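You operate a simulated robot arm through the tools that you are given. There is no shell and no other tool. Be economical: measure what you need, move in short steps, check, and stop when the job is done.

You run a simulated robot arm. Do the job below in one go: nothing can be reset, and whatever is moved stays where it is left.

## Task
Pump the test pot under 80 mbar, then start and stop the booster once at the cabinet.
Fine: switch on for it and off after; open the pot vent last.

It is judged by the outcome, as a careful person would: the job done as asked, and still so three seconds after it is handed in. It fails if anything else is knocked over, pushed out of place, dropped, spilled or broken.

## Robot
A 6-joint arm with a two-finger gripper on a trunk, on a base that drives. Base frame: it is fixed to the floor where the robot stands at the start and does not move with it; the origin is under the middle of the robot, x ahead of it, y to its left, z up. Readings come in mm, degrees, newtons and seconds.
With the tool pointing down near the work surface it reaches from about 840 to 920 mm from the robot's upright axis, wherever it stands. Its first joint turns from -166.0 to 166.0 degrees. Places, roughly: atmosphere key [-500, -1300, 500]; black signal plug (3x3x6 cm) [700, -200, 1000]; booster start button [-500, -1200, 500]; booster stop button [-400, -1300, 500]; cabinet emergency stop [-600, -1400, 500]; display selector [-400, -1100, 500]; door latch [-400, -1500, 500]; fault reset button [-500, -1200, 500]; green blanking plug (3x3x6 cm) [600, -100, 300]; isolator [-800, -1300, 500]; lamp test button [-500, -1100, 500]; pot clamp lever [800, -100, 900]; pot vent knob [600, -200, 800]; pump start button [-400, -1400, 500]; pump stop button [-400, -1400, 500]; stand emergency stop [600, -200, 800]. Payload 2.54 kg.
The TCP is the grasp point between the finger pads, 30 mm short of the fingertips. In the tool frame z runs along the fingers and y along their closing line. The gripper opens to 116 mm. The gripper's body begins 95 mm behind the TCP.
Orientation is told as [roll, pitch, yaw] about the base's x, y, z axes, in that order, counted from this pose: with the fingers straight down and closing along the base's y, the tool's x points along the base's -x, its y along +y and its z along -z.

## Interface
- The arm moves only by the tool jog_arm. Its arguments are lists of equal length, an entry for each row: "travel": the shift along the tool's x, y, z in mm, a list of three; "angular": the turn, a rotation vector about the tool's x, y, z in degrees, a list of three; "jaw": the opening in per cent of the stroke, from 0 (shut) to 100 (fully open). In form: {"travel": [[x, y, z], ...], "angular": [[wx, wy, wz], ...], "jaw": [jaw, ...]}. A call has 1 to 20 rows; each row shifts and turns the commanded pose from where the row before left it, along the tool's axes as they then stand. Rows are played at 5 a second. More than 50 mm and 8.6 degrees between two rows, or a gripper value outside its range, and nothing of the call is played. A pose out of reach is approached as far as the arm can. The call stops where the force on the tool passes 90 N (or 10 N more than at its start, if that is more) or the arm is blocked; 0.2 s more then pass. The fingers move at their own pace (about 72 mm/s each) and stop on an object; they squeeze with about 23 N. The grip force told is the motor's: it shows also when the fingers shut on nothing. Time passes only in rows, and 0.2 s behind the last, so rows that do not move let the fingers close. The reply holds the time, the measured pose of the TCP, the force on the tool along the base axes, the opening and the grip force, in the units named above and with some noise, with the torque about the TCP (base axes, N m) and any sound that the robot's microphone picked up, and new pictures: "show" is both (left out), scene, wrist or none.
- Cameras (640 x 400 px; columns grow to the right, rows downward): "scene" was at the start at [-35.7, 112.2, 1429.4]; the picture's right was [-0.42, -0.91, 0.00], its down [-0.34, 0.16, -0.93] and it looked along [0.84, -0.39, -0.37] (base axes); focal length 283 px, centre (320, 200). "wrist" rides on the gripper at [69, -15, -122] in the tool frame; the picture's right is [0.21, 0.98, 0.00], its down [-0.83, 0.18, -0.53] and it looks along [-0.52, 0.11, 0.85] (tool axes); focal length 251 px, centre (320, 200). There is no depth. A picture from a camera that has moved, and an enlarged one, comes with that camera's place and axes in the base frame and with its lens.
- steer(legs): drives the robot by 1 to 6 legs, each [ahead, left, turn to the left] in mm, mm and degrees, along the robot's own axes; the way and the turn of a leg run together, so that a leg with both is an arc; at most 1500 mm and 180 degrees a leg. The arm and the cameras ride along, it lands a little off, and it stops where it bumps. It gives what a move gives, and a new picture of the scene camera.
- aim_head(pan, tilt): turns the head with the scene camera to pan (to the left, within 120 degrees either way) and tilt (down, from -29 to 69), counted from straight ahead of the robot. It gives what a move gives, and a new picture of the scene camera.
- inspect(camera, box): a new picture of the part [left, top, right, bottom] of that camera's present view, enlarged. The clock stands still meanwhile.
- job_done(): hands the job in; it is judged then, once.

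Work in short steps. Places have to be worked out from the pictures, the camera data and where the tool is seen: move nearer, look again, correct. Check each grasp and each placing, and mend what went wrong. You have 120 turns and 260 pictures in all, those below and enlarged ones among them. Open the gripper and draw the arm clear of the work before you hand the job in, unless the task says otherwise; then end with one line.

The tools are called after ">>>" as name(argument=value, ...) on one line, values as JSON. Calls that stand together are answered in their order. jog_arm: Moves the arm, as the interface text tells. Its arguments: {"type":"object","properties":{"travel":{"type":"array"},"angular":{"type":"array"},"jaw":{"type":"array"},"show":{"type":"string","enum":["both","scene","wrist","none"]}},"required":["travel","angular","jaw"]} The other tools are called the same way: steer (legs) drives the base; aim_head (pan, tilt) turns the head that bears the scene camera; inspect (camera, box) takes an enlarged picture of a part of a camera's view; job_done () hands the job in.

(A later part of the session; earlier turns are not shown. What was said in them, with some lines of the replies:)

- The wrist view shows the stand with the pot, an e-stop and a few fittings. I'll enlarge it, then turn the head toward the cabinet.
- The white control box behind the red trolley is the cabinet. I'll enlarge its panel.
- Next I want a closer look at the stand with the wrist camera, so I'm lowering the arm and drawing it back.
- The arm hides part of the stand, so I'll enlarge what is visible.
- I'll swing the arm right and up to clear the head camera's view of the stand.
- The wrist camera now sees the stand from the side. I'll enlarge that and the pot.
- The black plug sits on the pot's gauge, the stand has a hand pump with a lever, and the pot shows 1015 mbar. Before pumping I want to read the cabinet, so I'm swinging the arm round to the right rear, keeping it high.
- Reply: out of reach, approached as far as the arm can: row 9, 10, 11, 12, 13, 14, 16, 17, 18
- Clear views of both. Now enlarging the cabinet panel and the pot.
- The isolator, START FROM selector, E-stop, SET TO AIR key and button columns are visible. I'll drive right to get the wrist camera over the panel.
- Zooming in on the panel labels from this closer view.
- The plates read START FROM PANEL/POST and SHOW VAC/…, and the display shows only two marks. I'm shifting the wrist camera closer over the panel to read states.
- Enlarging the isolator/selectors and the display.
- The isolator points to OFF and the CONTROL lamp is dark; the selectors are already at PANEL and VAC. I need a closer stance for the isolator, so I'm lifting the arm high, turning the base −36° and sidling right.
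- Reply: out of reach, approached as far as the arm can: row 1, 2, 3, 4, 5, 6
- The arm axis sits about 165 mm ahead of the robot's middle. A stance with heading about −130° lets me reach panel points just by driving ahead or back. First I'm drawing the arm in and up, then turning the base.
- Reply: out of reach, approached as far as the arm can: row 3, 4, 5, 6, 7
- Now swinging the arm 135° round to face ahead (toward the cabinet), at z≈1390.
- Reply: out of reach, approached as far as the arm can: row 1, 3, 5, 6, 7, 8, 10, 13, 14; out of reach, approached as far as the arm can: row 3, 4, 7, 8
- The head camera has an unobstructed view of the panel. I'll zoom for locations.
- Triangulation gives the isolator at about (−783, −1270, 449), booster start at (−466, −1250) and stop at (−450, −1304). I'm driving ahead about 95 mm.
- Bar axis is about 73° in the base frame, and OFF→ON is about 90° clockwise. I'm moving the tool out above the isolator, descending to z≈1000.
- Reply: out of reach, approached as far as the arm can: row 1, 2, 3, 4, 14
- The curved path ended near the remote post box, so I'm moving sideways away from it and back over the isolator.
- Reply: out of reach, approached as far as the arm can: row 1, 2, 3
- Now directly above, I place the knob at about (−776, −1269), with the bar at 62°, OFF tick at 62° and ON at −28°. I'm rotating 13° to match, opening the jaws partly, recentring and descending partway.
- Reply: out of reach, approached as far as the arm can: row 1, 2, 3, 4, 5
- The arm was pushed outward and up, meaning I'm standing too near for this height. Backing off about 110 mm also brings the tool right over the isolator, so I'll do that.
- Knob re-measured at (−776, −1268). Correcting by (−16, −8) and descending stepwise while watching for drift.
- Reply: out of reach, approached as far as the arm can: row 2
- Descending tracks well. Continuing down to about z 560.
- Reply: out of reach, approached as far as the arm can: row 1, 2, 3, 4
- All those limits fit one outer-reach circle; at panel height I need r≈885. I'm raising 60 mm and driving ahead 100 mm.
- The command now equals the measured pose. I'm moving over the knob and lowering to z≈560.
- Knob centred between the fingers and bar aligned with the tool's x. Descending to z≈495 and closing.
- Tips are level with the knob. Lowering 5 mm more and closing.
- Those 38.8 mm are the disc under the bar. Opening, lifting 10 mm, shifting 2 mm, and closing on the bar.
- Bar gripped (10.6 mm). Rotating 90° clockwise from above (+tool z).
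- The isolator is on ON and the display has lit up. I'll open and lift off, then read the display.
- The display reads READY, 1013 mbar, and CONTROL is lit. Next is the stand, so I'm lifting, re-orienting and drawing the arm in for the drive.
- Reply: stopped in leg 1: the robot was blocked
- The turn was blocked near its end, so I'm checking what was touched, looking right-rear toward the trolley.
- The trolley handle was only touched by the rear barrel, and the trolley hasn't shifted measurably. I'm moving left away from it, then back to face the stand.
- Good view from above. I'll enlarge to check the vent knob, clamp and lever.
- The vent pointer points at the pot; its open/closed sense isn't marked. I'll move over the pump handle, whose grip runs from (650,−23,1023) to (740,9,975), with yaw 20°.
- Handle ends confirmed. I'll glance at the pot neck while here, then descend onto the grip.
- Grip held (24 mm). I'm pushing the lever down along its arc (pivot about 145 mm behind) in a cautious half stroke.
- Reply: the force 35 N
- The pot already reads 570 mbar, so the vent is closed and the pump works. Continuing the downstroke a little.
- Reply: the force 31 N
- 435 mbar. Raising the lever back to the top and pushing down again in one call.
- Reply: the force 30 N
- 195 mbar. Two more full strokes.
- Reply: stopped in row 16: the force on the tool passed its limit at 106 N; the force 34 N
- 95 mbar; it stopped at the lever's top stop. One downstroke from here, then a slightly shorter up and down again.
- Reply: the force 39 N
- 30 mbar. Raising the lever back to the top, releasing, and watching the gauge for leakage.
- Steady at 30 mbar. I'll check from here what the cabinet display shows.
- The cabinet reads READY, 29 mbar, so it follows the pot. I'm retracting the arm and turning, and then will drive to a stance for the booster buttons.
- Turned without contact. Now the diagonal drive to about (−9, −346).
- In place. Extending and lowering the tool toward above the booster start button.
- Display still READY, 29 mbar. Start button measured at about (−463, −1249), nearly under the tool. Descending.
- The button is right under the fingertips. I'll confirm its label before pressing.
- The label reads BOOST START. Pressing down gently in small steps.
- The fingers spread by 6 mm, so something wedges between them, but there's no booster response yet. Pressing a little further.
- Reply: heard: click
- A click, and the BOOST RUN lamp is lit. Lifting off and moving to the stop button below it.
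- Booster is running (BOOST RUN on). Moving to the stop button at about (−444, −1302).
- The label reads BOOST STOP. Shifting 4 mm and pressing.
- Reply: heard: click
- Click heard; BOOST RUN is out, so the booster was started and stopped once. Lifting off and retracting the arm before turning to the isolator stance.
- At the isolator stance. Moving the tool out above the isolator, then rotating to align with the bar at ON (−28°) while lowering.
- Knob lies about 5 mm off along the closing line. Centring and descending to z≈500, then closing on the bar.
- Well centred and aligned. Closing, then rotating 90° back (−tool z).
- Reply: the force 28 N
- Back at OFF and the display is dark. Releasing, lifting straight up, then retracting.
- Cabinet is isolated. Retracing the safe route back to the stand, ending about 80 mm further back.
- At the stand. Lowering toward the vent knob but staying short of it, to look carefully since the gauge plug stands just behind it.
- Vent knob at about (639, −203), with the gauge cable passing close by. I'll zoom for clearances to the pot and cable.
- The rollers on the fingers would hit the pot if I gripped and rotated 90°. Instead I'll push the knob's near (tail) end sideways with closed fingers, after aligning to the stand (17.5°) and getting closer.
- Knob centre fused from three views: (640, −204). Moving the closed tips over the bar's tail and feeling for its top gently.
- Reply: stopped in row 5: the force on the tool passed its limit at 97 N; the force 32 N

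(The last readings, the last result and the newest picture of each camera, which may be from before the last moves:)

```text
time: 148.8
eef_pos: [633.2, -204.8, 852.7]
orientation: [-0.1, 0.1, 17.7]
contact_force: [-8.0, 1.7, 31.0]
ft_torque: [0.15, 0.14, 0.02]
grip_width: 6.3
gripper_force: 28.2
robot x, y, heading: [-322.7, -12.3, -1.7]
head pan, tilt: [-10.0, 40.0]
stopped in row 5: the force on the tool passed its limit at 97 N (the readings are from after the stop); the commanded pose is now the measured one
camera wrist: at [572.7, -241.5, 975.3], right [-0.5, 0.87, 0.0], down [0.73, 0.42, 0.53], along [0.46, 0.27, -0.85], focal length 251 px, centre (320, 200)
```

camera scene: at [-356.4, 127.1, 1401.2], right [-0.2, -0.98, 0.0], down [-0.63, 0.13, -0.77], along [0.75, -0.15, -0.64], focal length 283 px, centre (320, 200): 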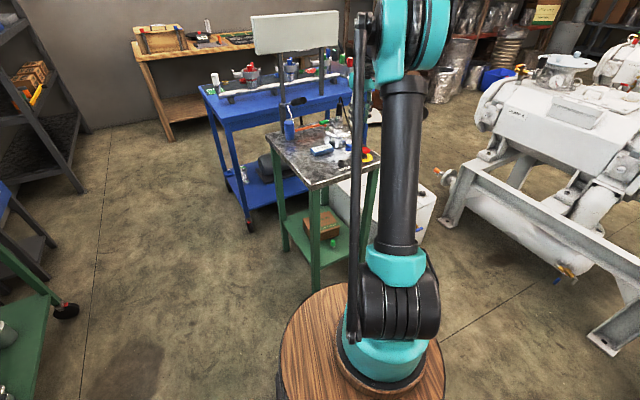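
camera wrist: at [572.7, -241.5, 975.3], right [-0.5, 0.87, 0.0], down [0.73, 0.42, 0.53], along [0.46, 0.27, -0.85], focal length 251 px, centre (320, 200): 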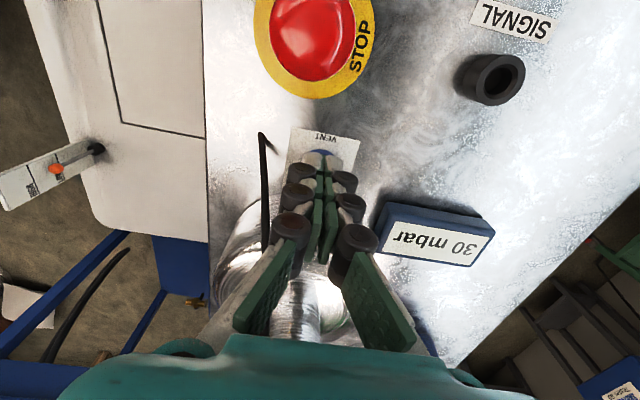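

Bar top felt at z≈821 (tip). Lifting, moving to the +y side of the tail and lowering the tips about 9 mm below the bar's top.

>>> jog_arm(travel=[[0, 0, -14], [3.2, 19.3, 0], [0, 0, 14], [0, 0, 5], [0, 0, 4]], angular=[[0, 0, 0], [0, 0, 0], [0, 0, 0], [0, 0, 0], [0, 0, 0]], jaw=[0, 0, 0, 0, 0], show="wrist")

>>> inspect(camera="wrist", box=[250, 100, 390, 210])

```text
time: 150.0
eef_pos: [625.5, -185.5, 842.3]
orientation: [0.1, 0.1, 17.6]
contact_force: [-3.9, 8.9, 11.2]
ft_torque: [0.03, -0.02, -0.01]
grip_width: 0.1
gripper_force: 28.5
robot x, y, heading: [-320.9, -10.9, -1.4]
head pan, tilt: [-10.0, 40.0]
camera wrist: at [565.3, -222.7, 965.1], right [-0.5, 0.87, 0.0], down [0.73, 0.42, 0.53], along [0.46, 0.27, -0.85], focal length 251 px, centre (320, 200)
```

wrist: 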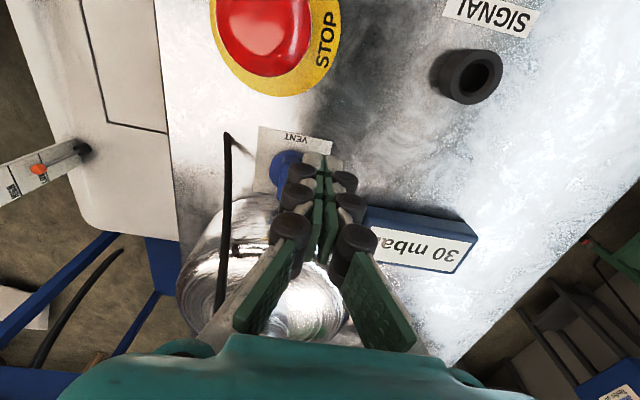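

```text
3.64 times, centred on (320, 155) of wrist
camera zoom: at [565.3, -222.7, 965.1], right [-0.5, 0.87, 0.0], down [0.73, 0.42, 0.53], along [0.46, 0.27, -0.85], focal length 914 px, centre (320, 364)
```

zoom: 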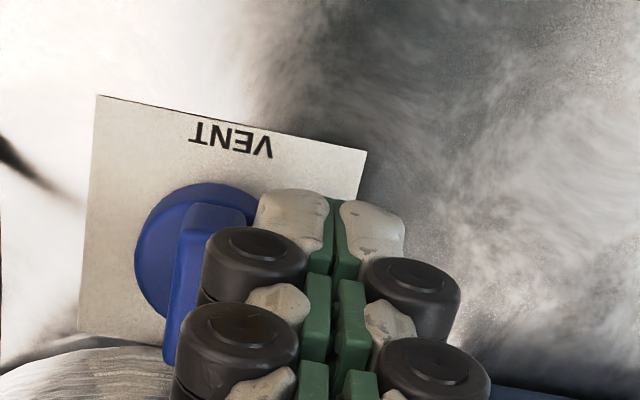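

The tips lie against the bar's side at its tail. Pushing along an arc to swing the pointer counter-clockwise, then checking the gauge.

>>> jog_arm(travel=[[2, -4, -1], [3, -4, 0], [5, -4, 0], [3, -4, 0]], angular=[[0, 0, 0], [0, 0, 0], [0, 0, 0], [0, 0, 0]], jaw=[0, 0, 0, 0], show="wrist")

>>> inspect(camera="wrist", box=[250, 100, 390, 210])

```text
time: 151.0
eef_pos: [619.4, -191.5, 844.3]
orientation: [0.8, -0.3, 18.3]
contact_force: [-9.5, 15.0, 14.9]
ft_torque: [0.16, 0.06, 0.07]
grip_width: 0.0
gripper_force: 28.6
robot x, y, heading: [-325.4, -6.9, -1.7]
head pan, tilt: [-10.0, 40.0]
stopped in row 4: the force on the tool passed its limit at 92 N (the readings are from after the stop); the commanded pose is now the measured one
camera wrist: at [559.3, -230.0, 966.3], right [-0.51, 0.86, 0.01], down [0.73, 0.42, 0.54], along [0.46, 0.29, -0.84], focal length 251 px, centre (320, 200)
```

wrist: 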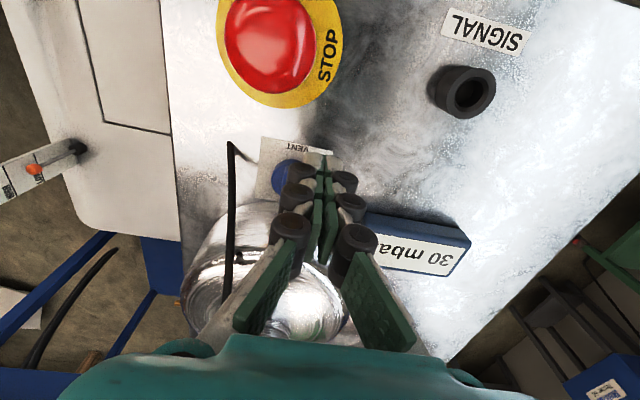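

```text
3.64 times, centred on (320, 155) of wrist
camera zoom: at [559.3, -230.0, 966.3], right [-0.51, 0.86, 0.01], down [0.73, 0.42, 0.54], along [0.46, 0.29, -0.84], focal length 914 px, centre (320, 364)
```

zoom: 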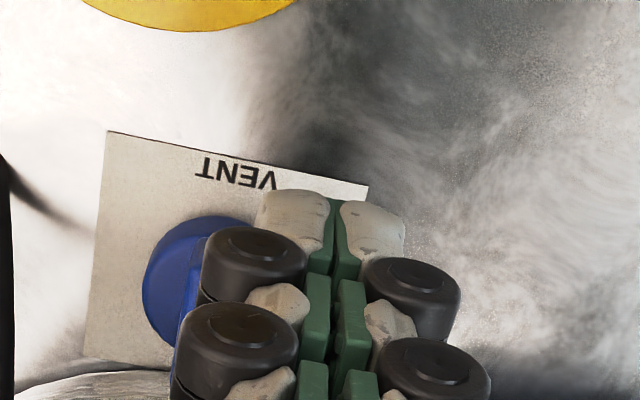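

Resistance of 92 N. I'll back off and look at whether the knob moved at all, before deciding direction.

>>> jog_arm(travel=[[0, 4, 0], [0, 4, -20], [45, 0, -20]], angular=[[0, 0, 0], [0, 0, 0], [0, 0, 0]], jaw=[0, 0, 0], show="wrist")

>>> inspect(camera="wrist", box=[240, 110, 380, 220])

```text
time: 151.8
eef_pos: [574.1, -197.2, 885.9]
orientation: [0.8, -0.1, 18.2]
contact_force: [-0.2, 0.3, -0.9]
ft_torque: [0.02, 0.04, 0.0]
grip_width: 0.0
gripper_force: 28.4
robot x, y, heading: [-319.7, -11.7, -1.3]
head pan, tilt: [-10.0, 40.0]
camera wrist: at [513.9, -236.1, 1006.1], right [-0.51, 0.86, 0.01], down [0.73, 0.42, 0.54], along [0.46, 0.28, -0.84], focal length 251 px, centre (320, 200)
```

wrist: 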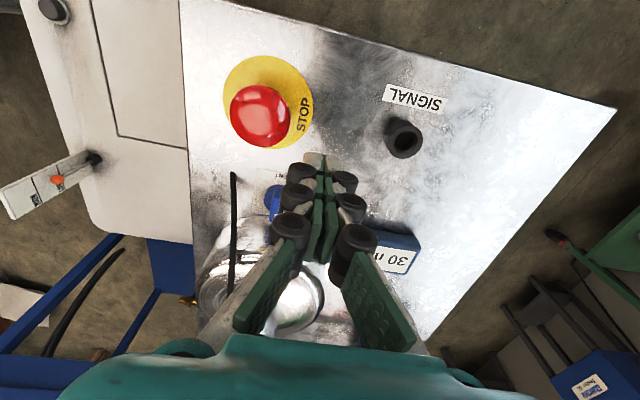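

```text
3.64 times, centred on (310, 165) of wrist
camera zoom: at [513.9, -236.1, 1006.1], right [-0.51, 0.86, 0.01], down [0.73, 0.42, 0.54], along [0.46, 0.28, -0.84], focal length 914 px, centre (356, 327)
```

zoom: 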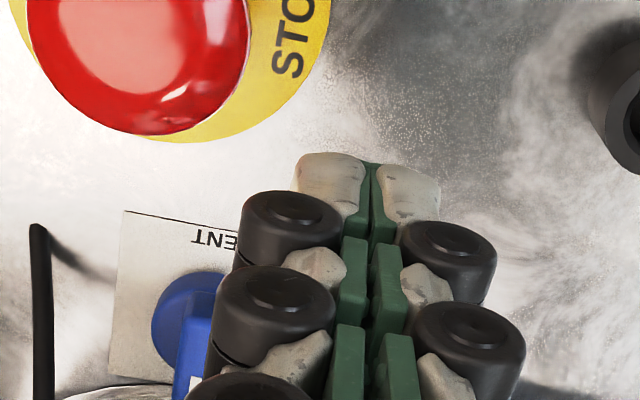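

The knob didn't move, so that way is its stop. Trying clockwise: moving to the −y side of the tail, staying clear of cable and E-stop.

>>> jog_arm(travel=[[-41, 0, -5], [0, -25, 0], [0, -24, 0], [0, 0, 30]], angular=[[0, 0, 0], [-0.7, 0, 0.6], [0, 0, 0], [0, 0, 0]], jaw=[0, 0, 0, 0], show="wrist")

>>> inspect(camera="wrist", box=[250, 100, 390, 210])

```text
time: 152.8
eef_pos: [629.8, -231.6, 856.4]
orientation: [1.4, -0.2, 17.6]
contact_force: [0.3, -0.7, -0.8]
ft_torque: [-0.03, -0.01, 0.01]
grip_width: 0.1
gripper_force: 28.8
robot x, y, heading: [-325.2, -12.2, -1.5]
head pan, tilt: [-10.0, 40.0]
camera wrist: at [569.4, -269.4, 978.7], right [-0.5, 0.87, 0.02], down [0.73, 0.41, 0.54], along [0.46, 0.29, -0.84], focal length 251 px, centre (320, 200)
```

wrist: 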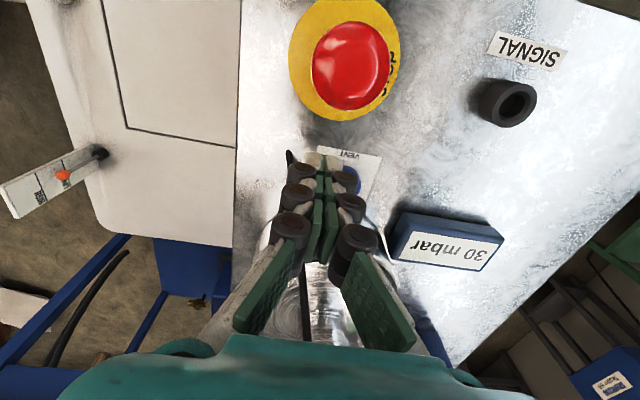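

```text
3.64 times, centred on (320, 155) of wrist
camera zoom: at [569.4, -269.4, 978.7], right [-0.5, 0.87, 0.02], down [0.73, 0.41, 0.54], along [0.46, 0.29, -0.84], focal length 914 px, centre (320, 364)
```

zoom: 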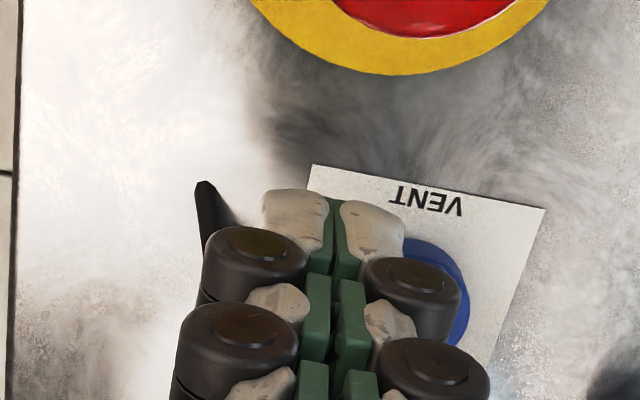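

No contact with the cable. Lowering 11 mm, then pushing the tail toward +y along the mirrored arc.

>>> jog_arm(travel=[[0, 0, 6], [0, 0, 5], [1, 4, 0], [2, 4, 0], [2, 4, 0], [2, 4, 0]], angular=[[1.4, 0, 0], [0, 0, 0], [0, 0, 0], [0, 0, 0], [0, 0, 0], [0, 0, 0]], jaw=[0, 0, 0, 0, 0, 0], show="wrist")

>>> inspect(camera="wrist", box=[250, 100, 390, 210])

```text
time: 154.2
eef_pos: [617.1, -219.2, 847.5]
orientation: [0.0, -0.2, 17.6]
contact_force: [0.1, 0.7, 0.1]
ft_torque: [-0.02, -0.01, -0.01]
grip_width: 0.0
gripper_force: 28.8
robot x, y, heading: [-320.7, -11.9, -1.6]
head pan, tilt: [-10.0, 40.0]
camera wrist: at [556.4, -255.9, 969.0], right [-0.5, 0.87, 0.0], down [0.73, 0.42, 0.54], along [0.47, 0.27, -0.84], focal length 251 px, centre (320, 200)
```

wrist: 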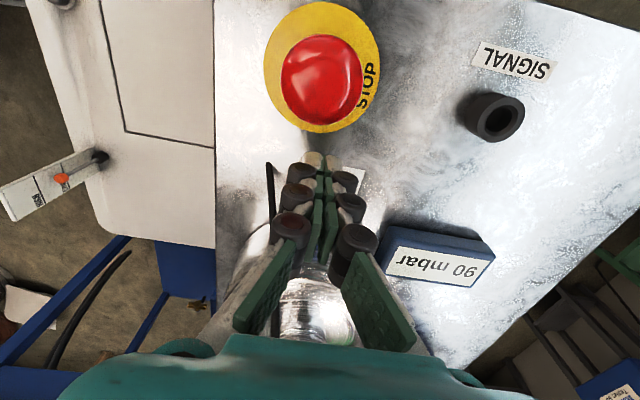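

```text
3.64 times, centred on (320, 155) of wrist
camera zoom: at [556.4, -255.9, 969.0], right [-0.5, 0.87, 0.0], down [0.73, 0.42, 0.54], along [0.47, 0.27, -0.84], focal length 914 px, centre (320, 364)
```

zoom: 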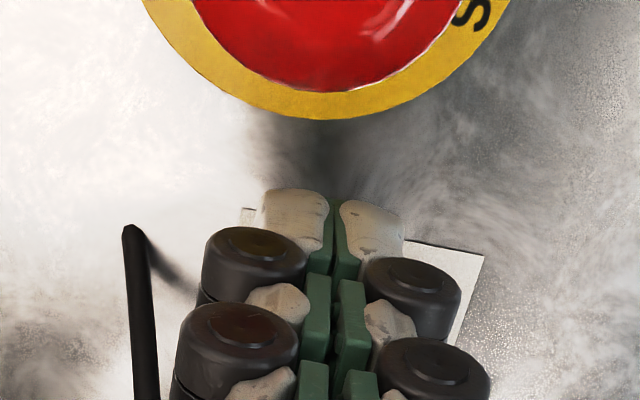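

The gauge rises to 90 mbar, so the vent is opening in this direction. Continuing the arc.

>>> jog_arm(travel=[[-2, 4, 0], [-3, 4, 0], [-4, 3, 0], [-4, 2, 0]], angular=[[0, 0, 0], [0, 0, 0], [0, 0, 0], [0, 0, 0]], jaw=[0, 0, 0, 0], show="wrist")

>>> inspect(camera="wrist", box=[250, 100, 390, 210])

```text
time: 155.2
eef_pos: [616.7, -205.8, 845.9]
orientation: [0.2, 0.7, 17.6]
contact_force: [-6.0, 1.0, 1.1]
ft_torque: [0.02, 0.13, 0.08]
grip_width: 0.0
gripper_force: 28.5
robot x, y, heading: [-328.4, -8.8, -1.7]
head pan, tilt: [-10.0, 40.0]
stopped in row 4: the force on the tool passed its limit at 97 N (the readings are from after the stop); the commanded pose is now the measured one
camera wrist: at [558.7, -242.9, 969.1], right [-0.5, 0.87, 0.01], down [0.74, 0.42, 0.53], along [0.45, 0.27, -0.85], focal length 251 px, centre (320, 200)
```

wrist: 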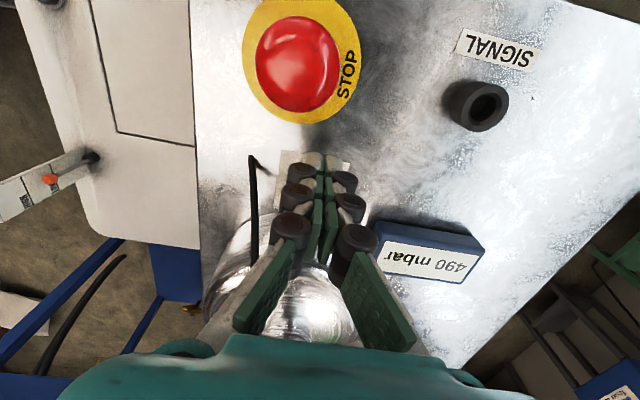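

```text
3.64 times, centred on (320, 155) of wrist
camera zoom: at [558.7, -242.9, 969.1], right [-0.5, 0.87, 0.01], down [0.74, 0.42, 0.53], along [0.45, 0.27, -0.85], focal length 914 px, centre (320, 364)
```

zoom: 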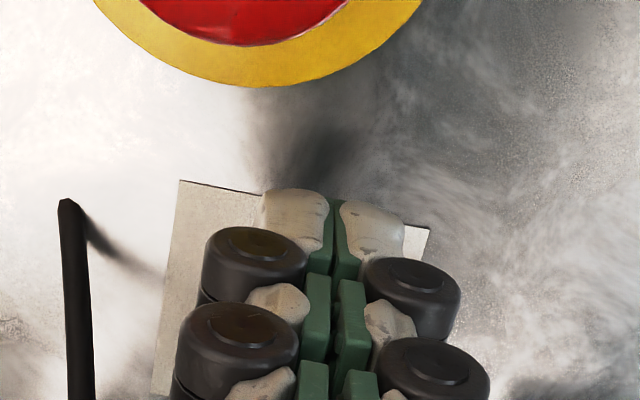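

490 mbar and rising. Backing off to view the knob's angle.

>>> jog_arm(travel=[[8, 0, 0], [20, 0, -30], [0, 40, -30], [0, 45, -20]], angular=[[0, 0, 0], [0, 0, 0], [0, 0, 0], [0, 0, 0]], jaw=[0, 0, 0, 0], show="wrist")

>>> inspect(camera="wrist", box=[200, 130, 400, 260])

```text
time: 156.2
eef_pos: [569.3, -136.6, 927.3]
orientation: [0.3, 0.7, 17.6]
contact_force: [0.6, -0.6, -0.8]
ft_torque: [0.05, 0.05, -0.01]
grip_width: 0.0
gripper_force: 28.4
robot x, y, heading: [-322.7, -9.5, -1.7]
head pan, tilt: [-10.0, 40.0]
camera wrist: at [510.2, -171.8, 1050.2], right [-0.5, 0.87, 0.01], down [0.74, 0.42, 0.53], along [0.45, 0.27, -0.85], focal length 251 px, centre (320, 200)
```

wrist: 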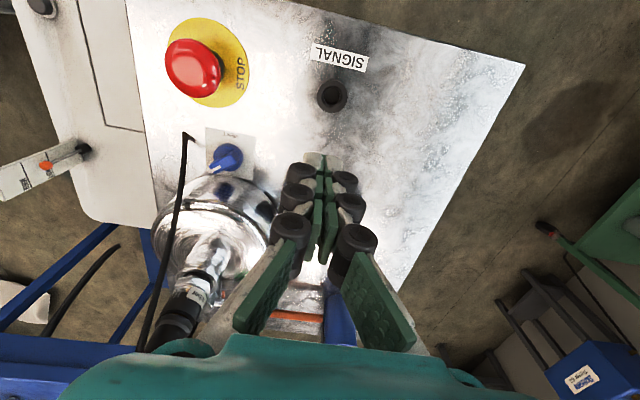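

```text
3.08 times, centred on (300, 195) of wrist
camera zoom: at [510.2, -171.8, 1050.2], right [-0.5, 0.87, 0.01], down [0.74, 0.42, 0.53], along [0.45, 0.27, -0.85], focal length 774 px, centre (382, 215)
```

zoom: 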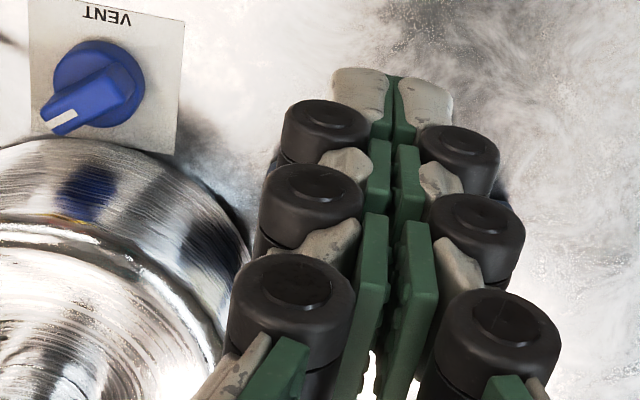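

The knob has turned roughly 55°. I'll finish by pushing the tail end in +x from the robot side, with a longer lever arm.

>>> jog_arm(travel=[[-5, -37, 20], [-10, -37, 20], [0, 0, 30], [0, 0, 12], [-6, 0, 0], [-4, 0, 0], [-3, 0, 0]], angular=[[0, 0, 0], [0, 0, 0], [0, 0, 0], [0, 0, 0], [0, 0, 0], [0, 0, 0], [0, 0, 0]], jaw=[0, 0, 0, 0, 0, 0, 0], show="wrist")

>>> inspect(camera="wrist", box=[250, 100, 390, 210])

```text
time: 157.8
eef_pos: [614.5, -197.7, 845.0]
orientation: [0.5, 0.7, 17.5]
contact_force: [-4.0, -0.7, -2.0]
ft_torque: [0.01, 0.12, -0.01]
grip_width: 0.0
gripper_force: 28.6
robot x, y, heading: [-324.1, -11.2, -1.7]
head pan, tilt: [-10.0, 40.0]
camera wrist: at [555.6, -233.3, 967.8], right [-0.5, 0.87, 0.01], down [0.74, 0.42, 0.53], along [0.45, 0.27, -0.85], focal length 251 px, centre (320, 200)
```

wrist: 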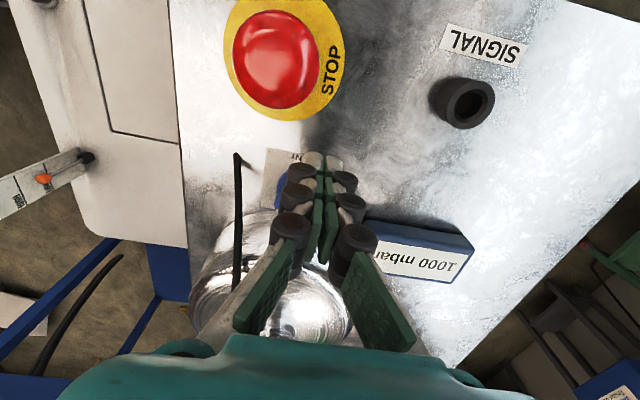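

```text
3.64 times, centred on (320, 155) of wrist
camera zoom: at [555.6, -233.3, 967.8], right [-0.5, 0.87, 0.01], down [0.74, 0.42, 0.53], along [0.45, 0.27, -0.85], focal length 914 px, centre (320, 364)
```

zoom: 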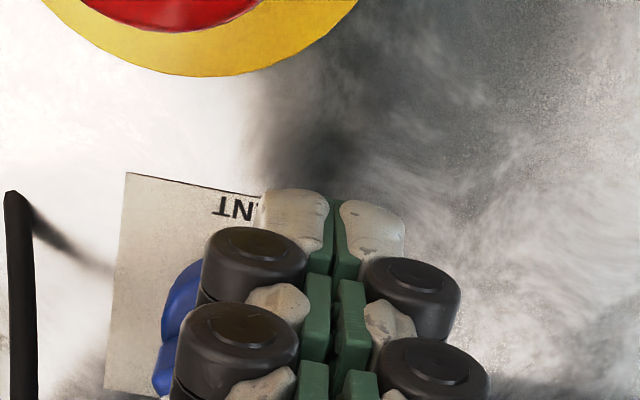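

The pot is back at 1000 mbar. Continuing the push to turn the knob fully.

>>> jog_arm(travel=[[-3, 0, 0], [-3, 0, 0], [-3, 0, 0], [-3, 0, 0]], angular=[[0, 0, 0], [0, 0, 0], [0, 0, 0], [0, 0, 0]], jaw=[0, 0, 0, 0], show="wrist")

```text
time: 158.8
eef_pos: [621.7, -194.2, 844.5]
orientation: [0.5, 1.0, 17.4]
contact_force: [-58.3, -4.5, -19.2]
ft_torque: [-0.33, 1.39, 0.06]
grip_width: 6.1
gripper_force: 29.0
robot x, y, heading: [-325.9, -12.4, -1.5]
head pan, tilt: [-10.0, 40.0]
camera wrist: at [563.5, -230.6, 967.7], right [-0.5, 0.87, 0.01], down [0.74, 0.42, 0.52], along [0.45, 0.27, -0.85], focal length 251 px, centre (320, 200)
```

wrist: 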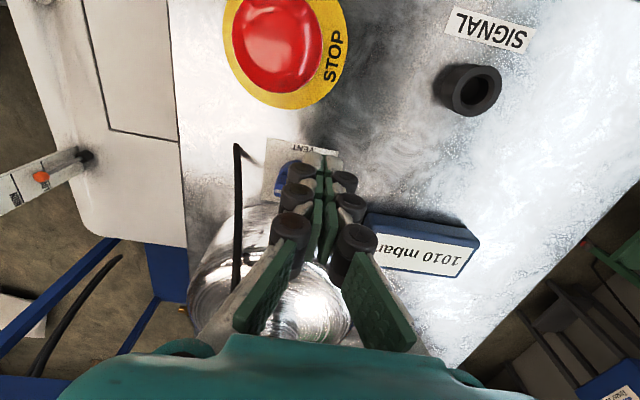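

Force has risen to about 58 N against something, probably the stop. Backing off and looking at the knob again.

>>> jog_arm(travel=[[12, 0, 0], [20, 0, -30], [0, 40, -30], [0, 45, -20]], angular=[[0, 0, 0], [0, 0, 0], [0, 0, 0], [0, 0, 0]], jaw=[0, 0, 0, 0], show="wrist")

>>> inspect(camera="wrist", box=[160, 110, 300, 220])

```text
time: 159.8
eef_pos: [570.8, -120.8, 924.0]
orientation: [0.4, 0.6, 17.4]
contact_force: [0.0, 0.0, -0.2]
ft_torque: [0.08, 0.04, 0.02]
grip_width: 0.1
gripper_force: 28.8
robot x, y, heading: [-323.9, -8.3, -1.8]
head pan, tilt: [-10.0, 40.0]
camera wrist: at [512.5, -157.8, 1046.9], right [-0.5, 0.87, 0.01], down [0.74, 0.42, 0.53], along [0.45, 0.27, -0.85], focal length 251 px, centre (320, 200)
```

wrist: 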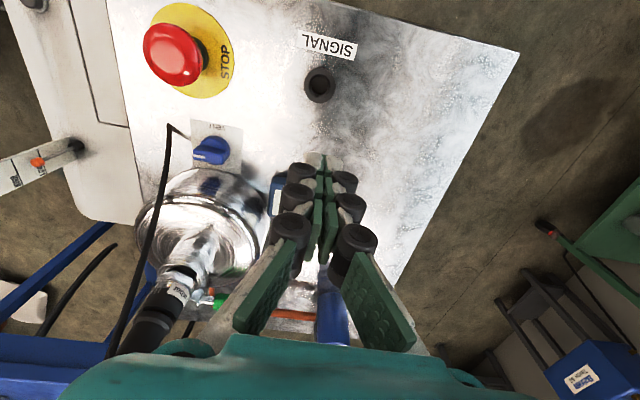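

```text
3.64 times, centred on (230, 165) of wrist
camera zoom: at [512.5, -157.8, 1046.9], right [-0.5, 0.87, 0.01], down [0.74, 0.42, 0.53], along [0.45, 0.27, -0.85], focal length 914 px, centre (647, 327)
```

zoom: 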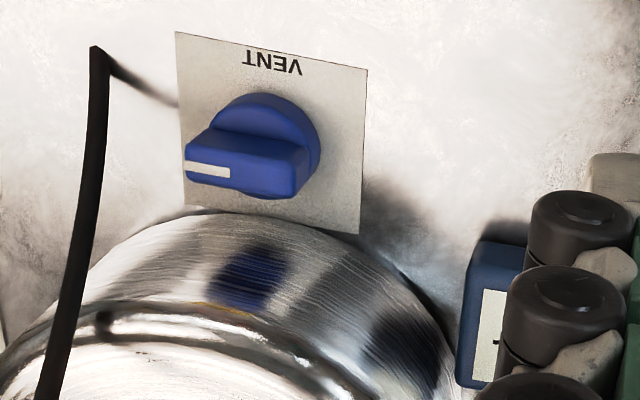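

The vent is now at a full quarter-turn, open. Drawing the arm up and clear, opening the gripper, and checking the stand once more.

>>> jog_arm(travel=[[0, 0, -45], [0, 0, -45], [0, 0, -45], [20, 0, -40], [30, 0, -35], [35, 0, -30], [0, 0, 0]], angular=[[0, 0, 0], [0, 0, 0], [0, 0, 0], [0, 0, 0], [0, 0, 0], [0, 0, 0], [0, 0, 0]], jaw=[0, 0, 50, 100, 100, 100, 100], show="wrist")

>>> inspect(camera="scene", box=[250, 70, 400, 190])

```text
time: 161.4
eef_pos: [497.1, -146.0, 1167.5]
orientation: [0.3, 0.6, 17.5]
contact_force: [0.7, 0.1, -0.5]
ft_torque: [0.01, 0.01, -0.01]
grip_width: 116.1
gripper_force: 0.0
robot x, y, heading: [-323.7, -10.7, -1.6]
head pan, tilt: [-10.0, 40.0]
camera wrist: at [436.8, -183.5, 1290.1], right [-0.5, 0.87, 0.01], down [0.74, 0.42, 0.53], along [0.45, 0.27, -0.85], focal length 251 px, centre (320, 200)
```

wrist: 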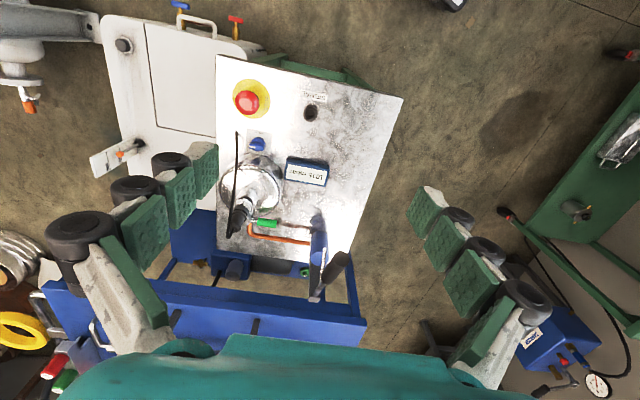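

```text
3.33 times, centred on (325, 130) of scene
camera zoom: at [-356.6, 127.3, 1401.2], right [-0.2, -0.98, 0.0], down [-0.63, 0.13, -0.77], along [0.75, -0.15, -0.64], focal length 942 px, centre (303, 433)
```

zoom: 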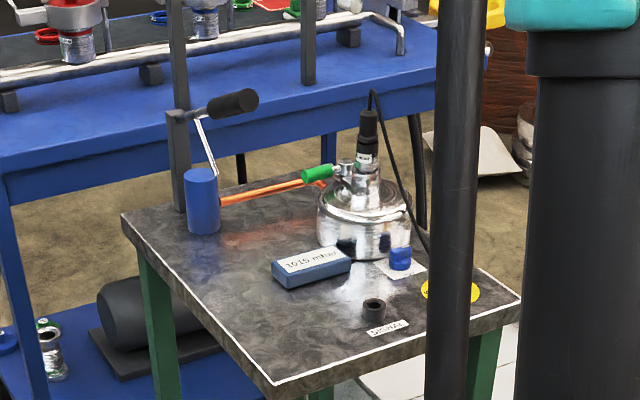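

The pot is back at about 1015 mbar with the vent open, the pump lever is up, the isolator is off, and the arm is clear with the gripper open. Handing in.

>>> job_done()

```text
The job is handed in.
```

I pumped the pot to 30 mbar (29 mbar on the cabinet display), started and stopped the booster once, turned the isolator back off, and opened the pot vent last; on one turn the robot's base touched the red trolley's handle, and the trolley did not visibly move.
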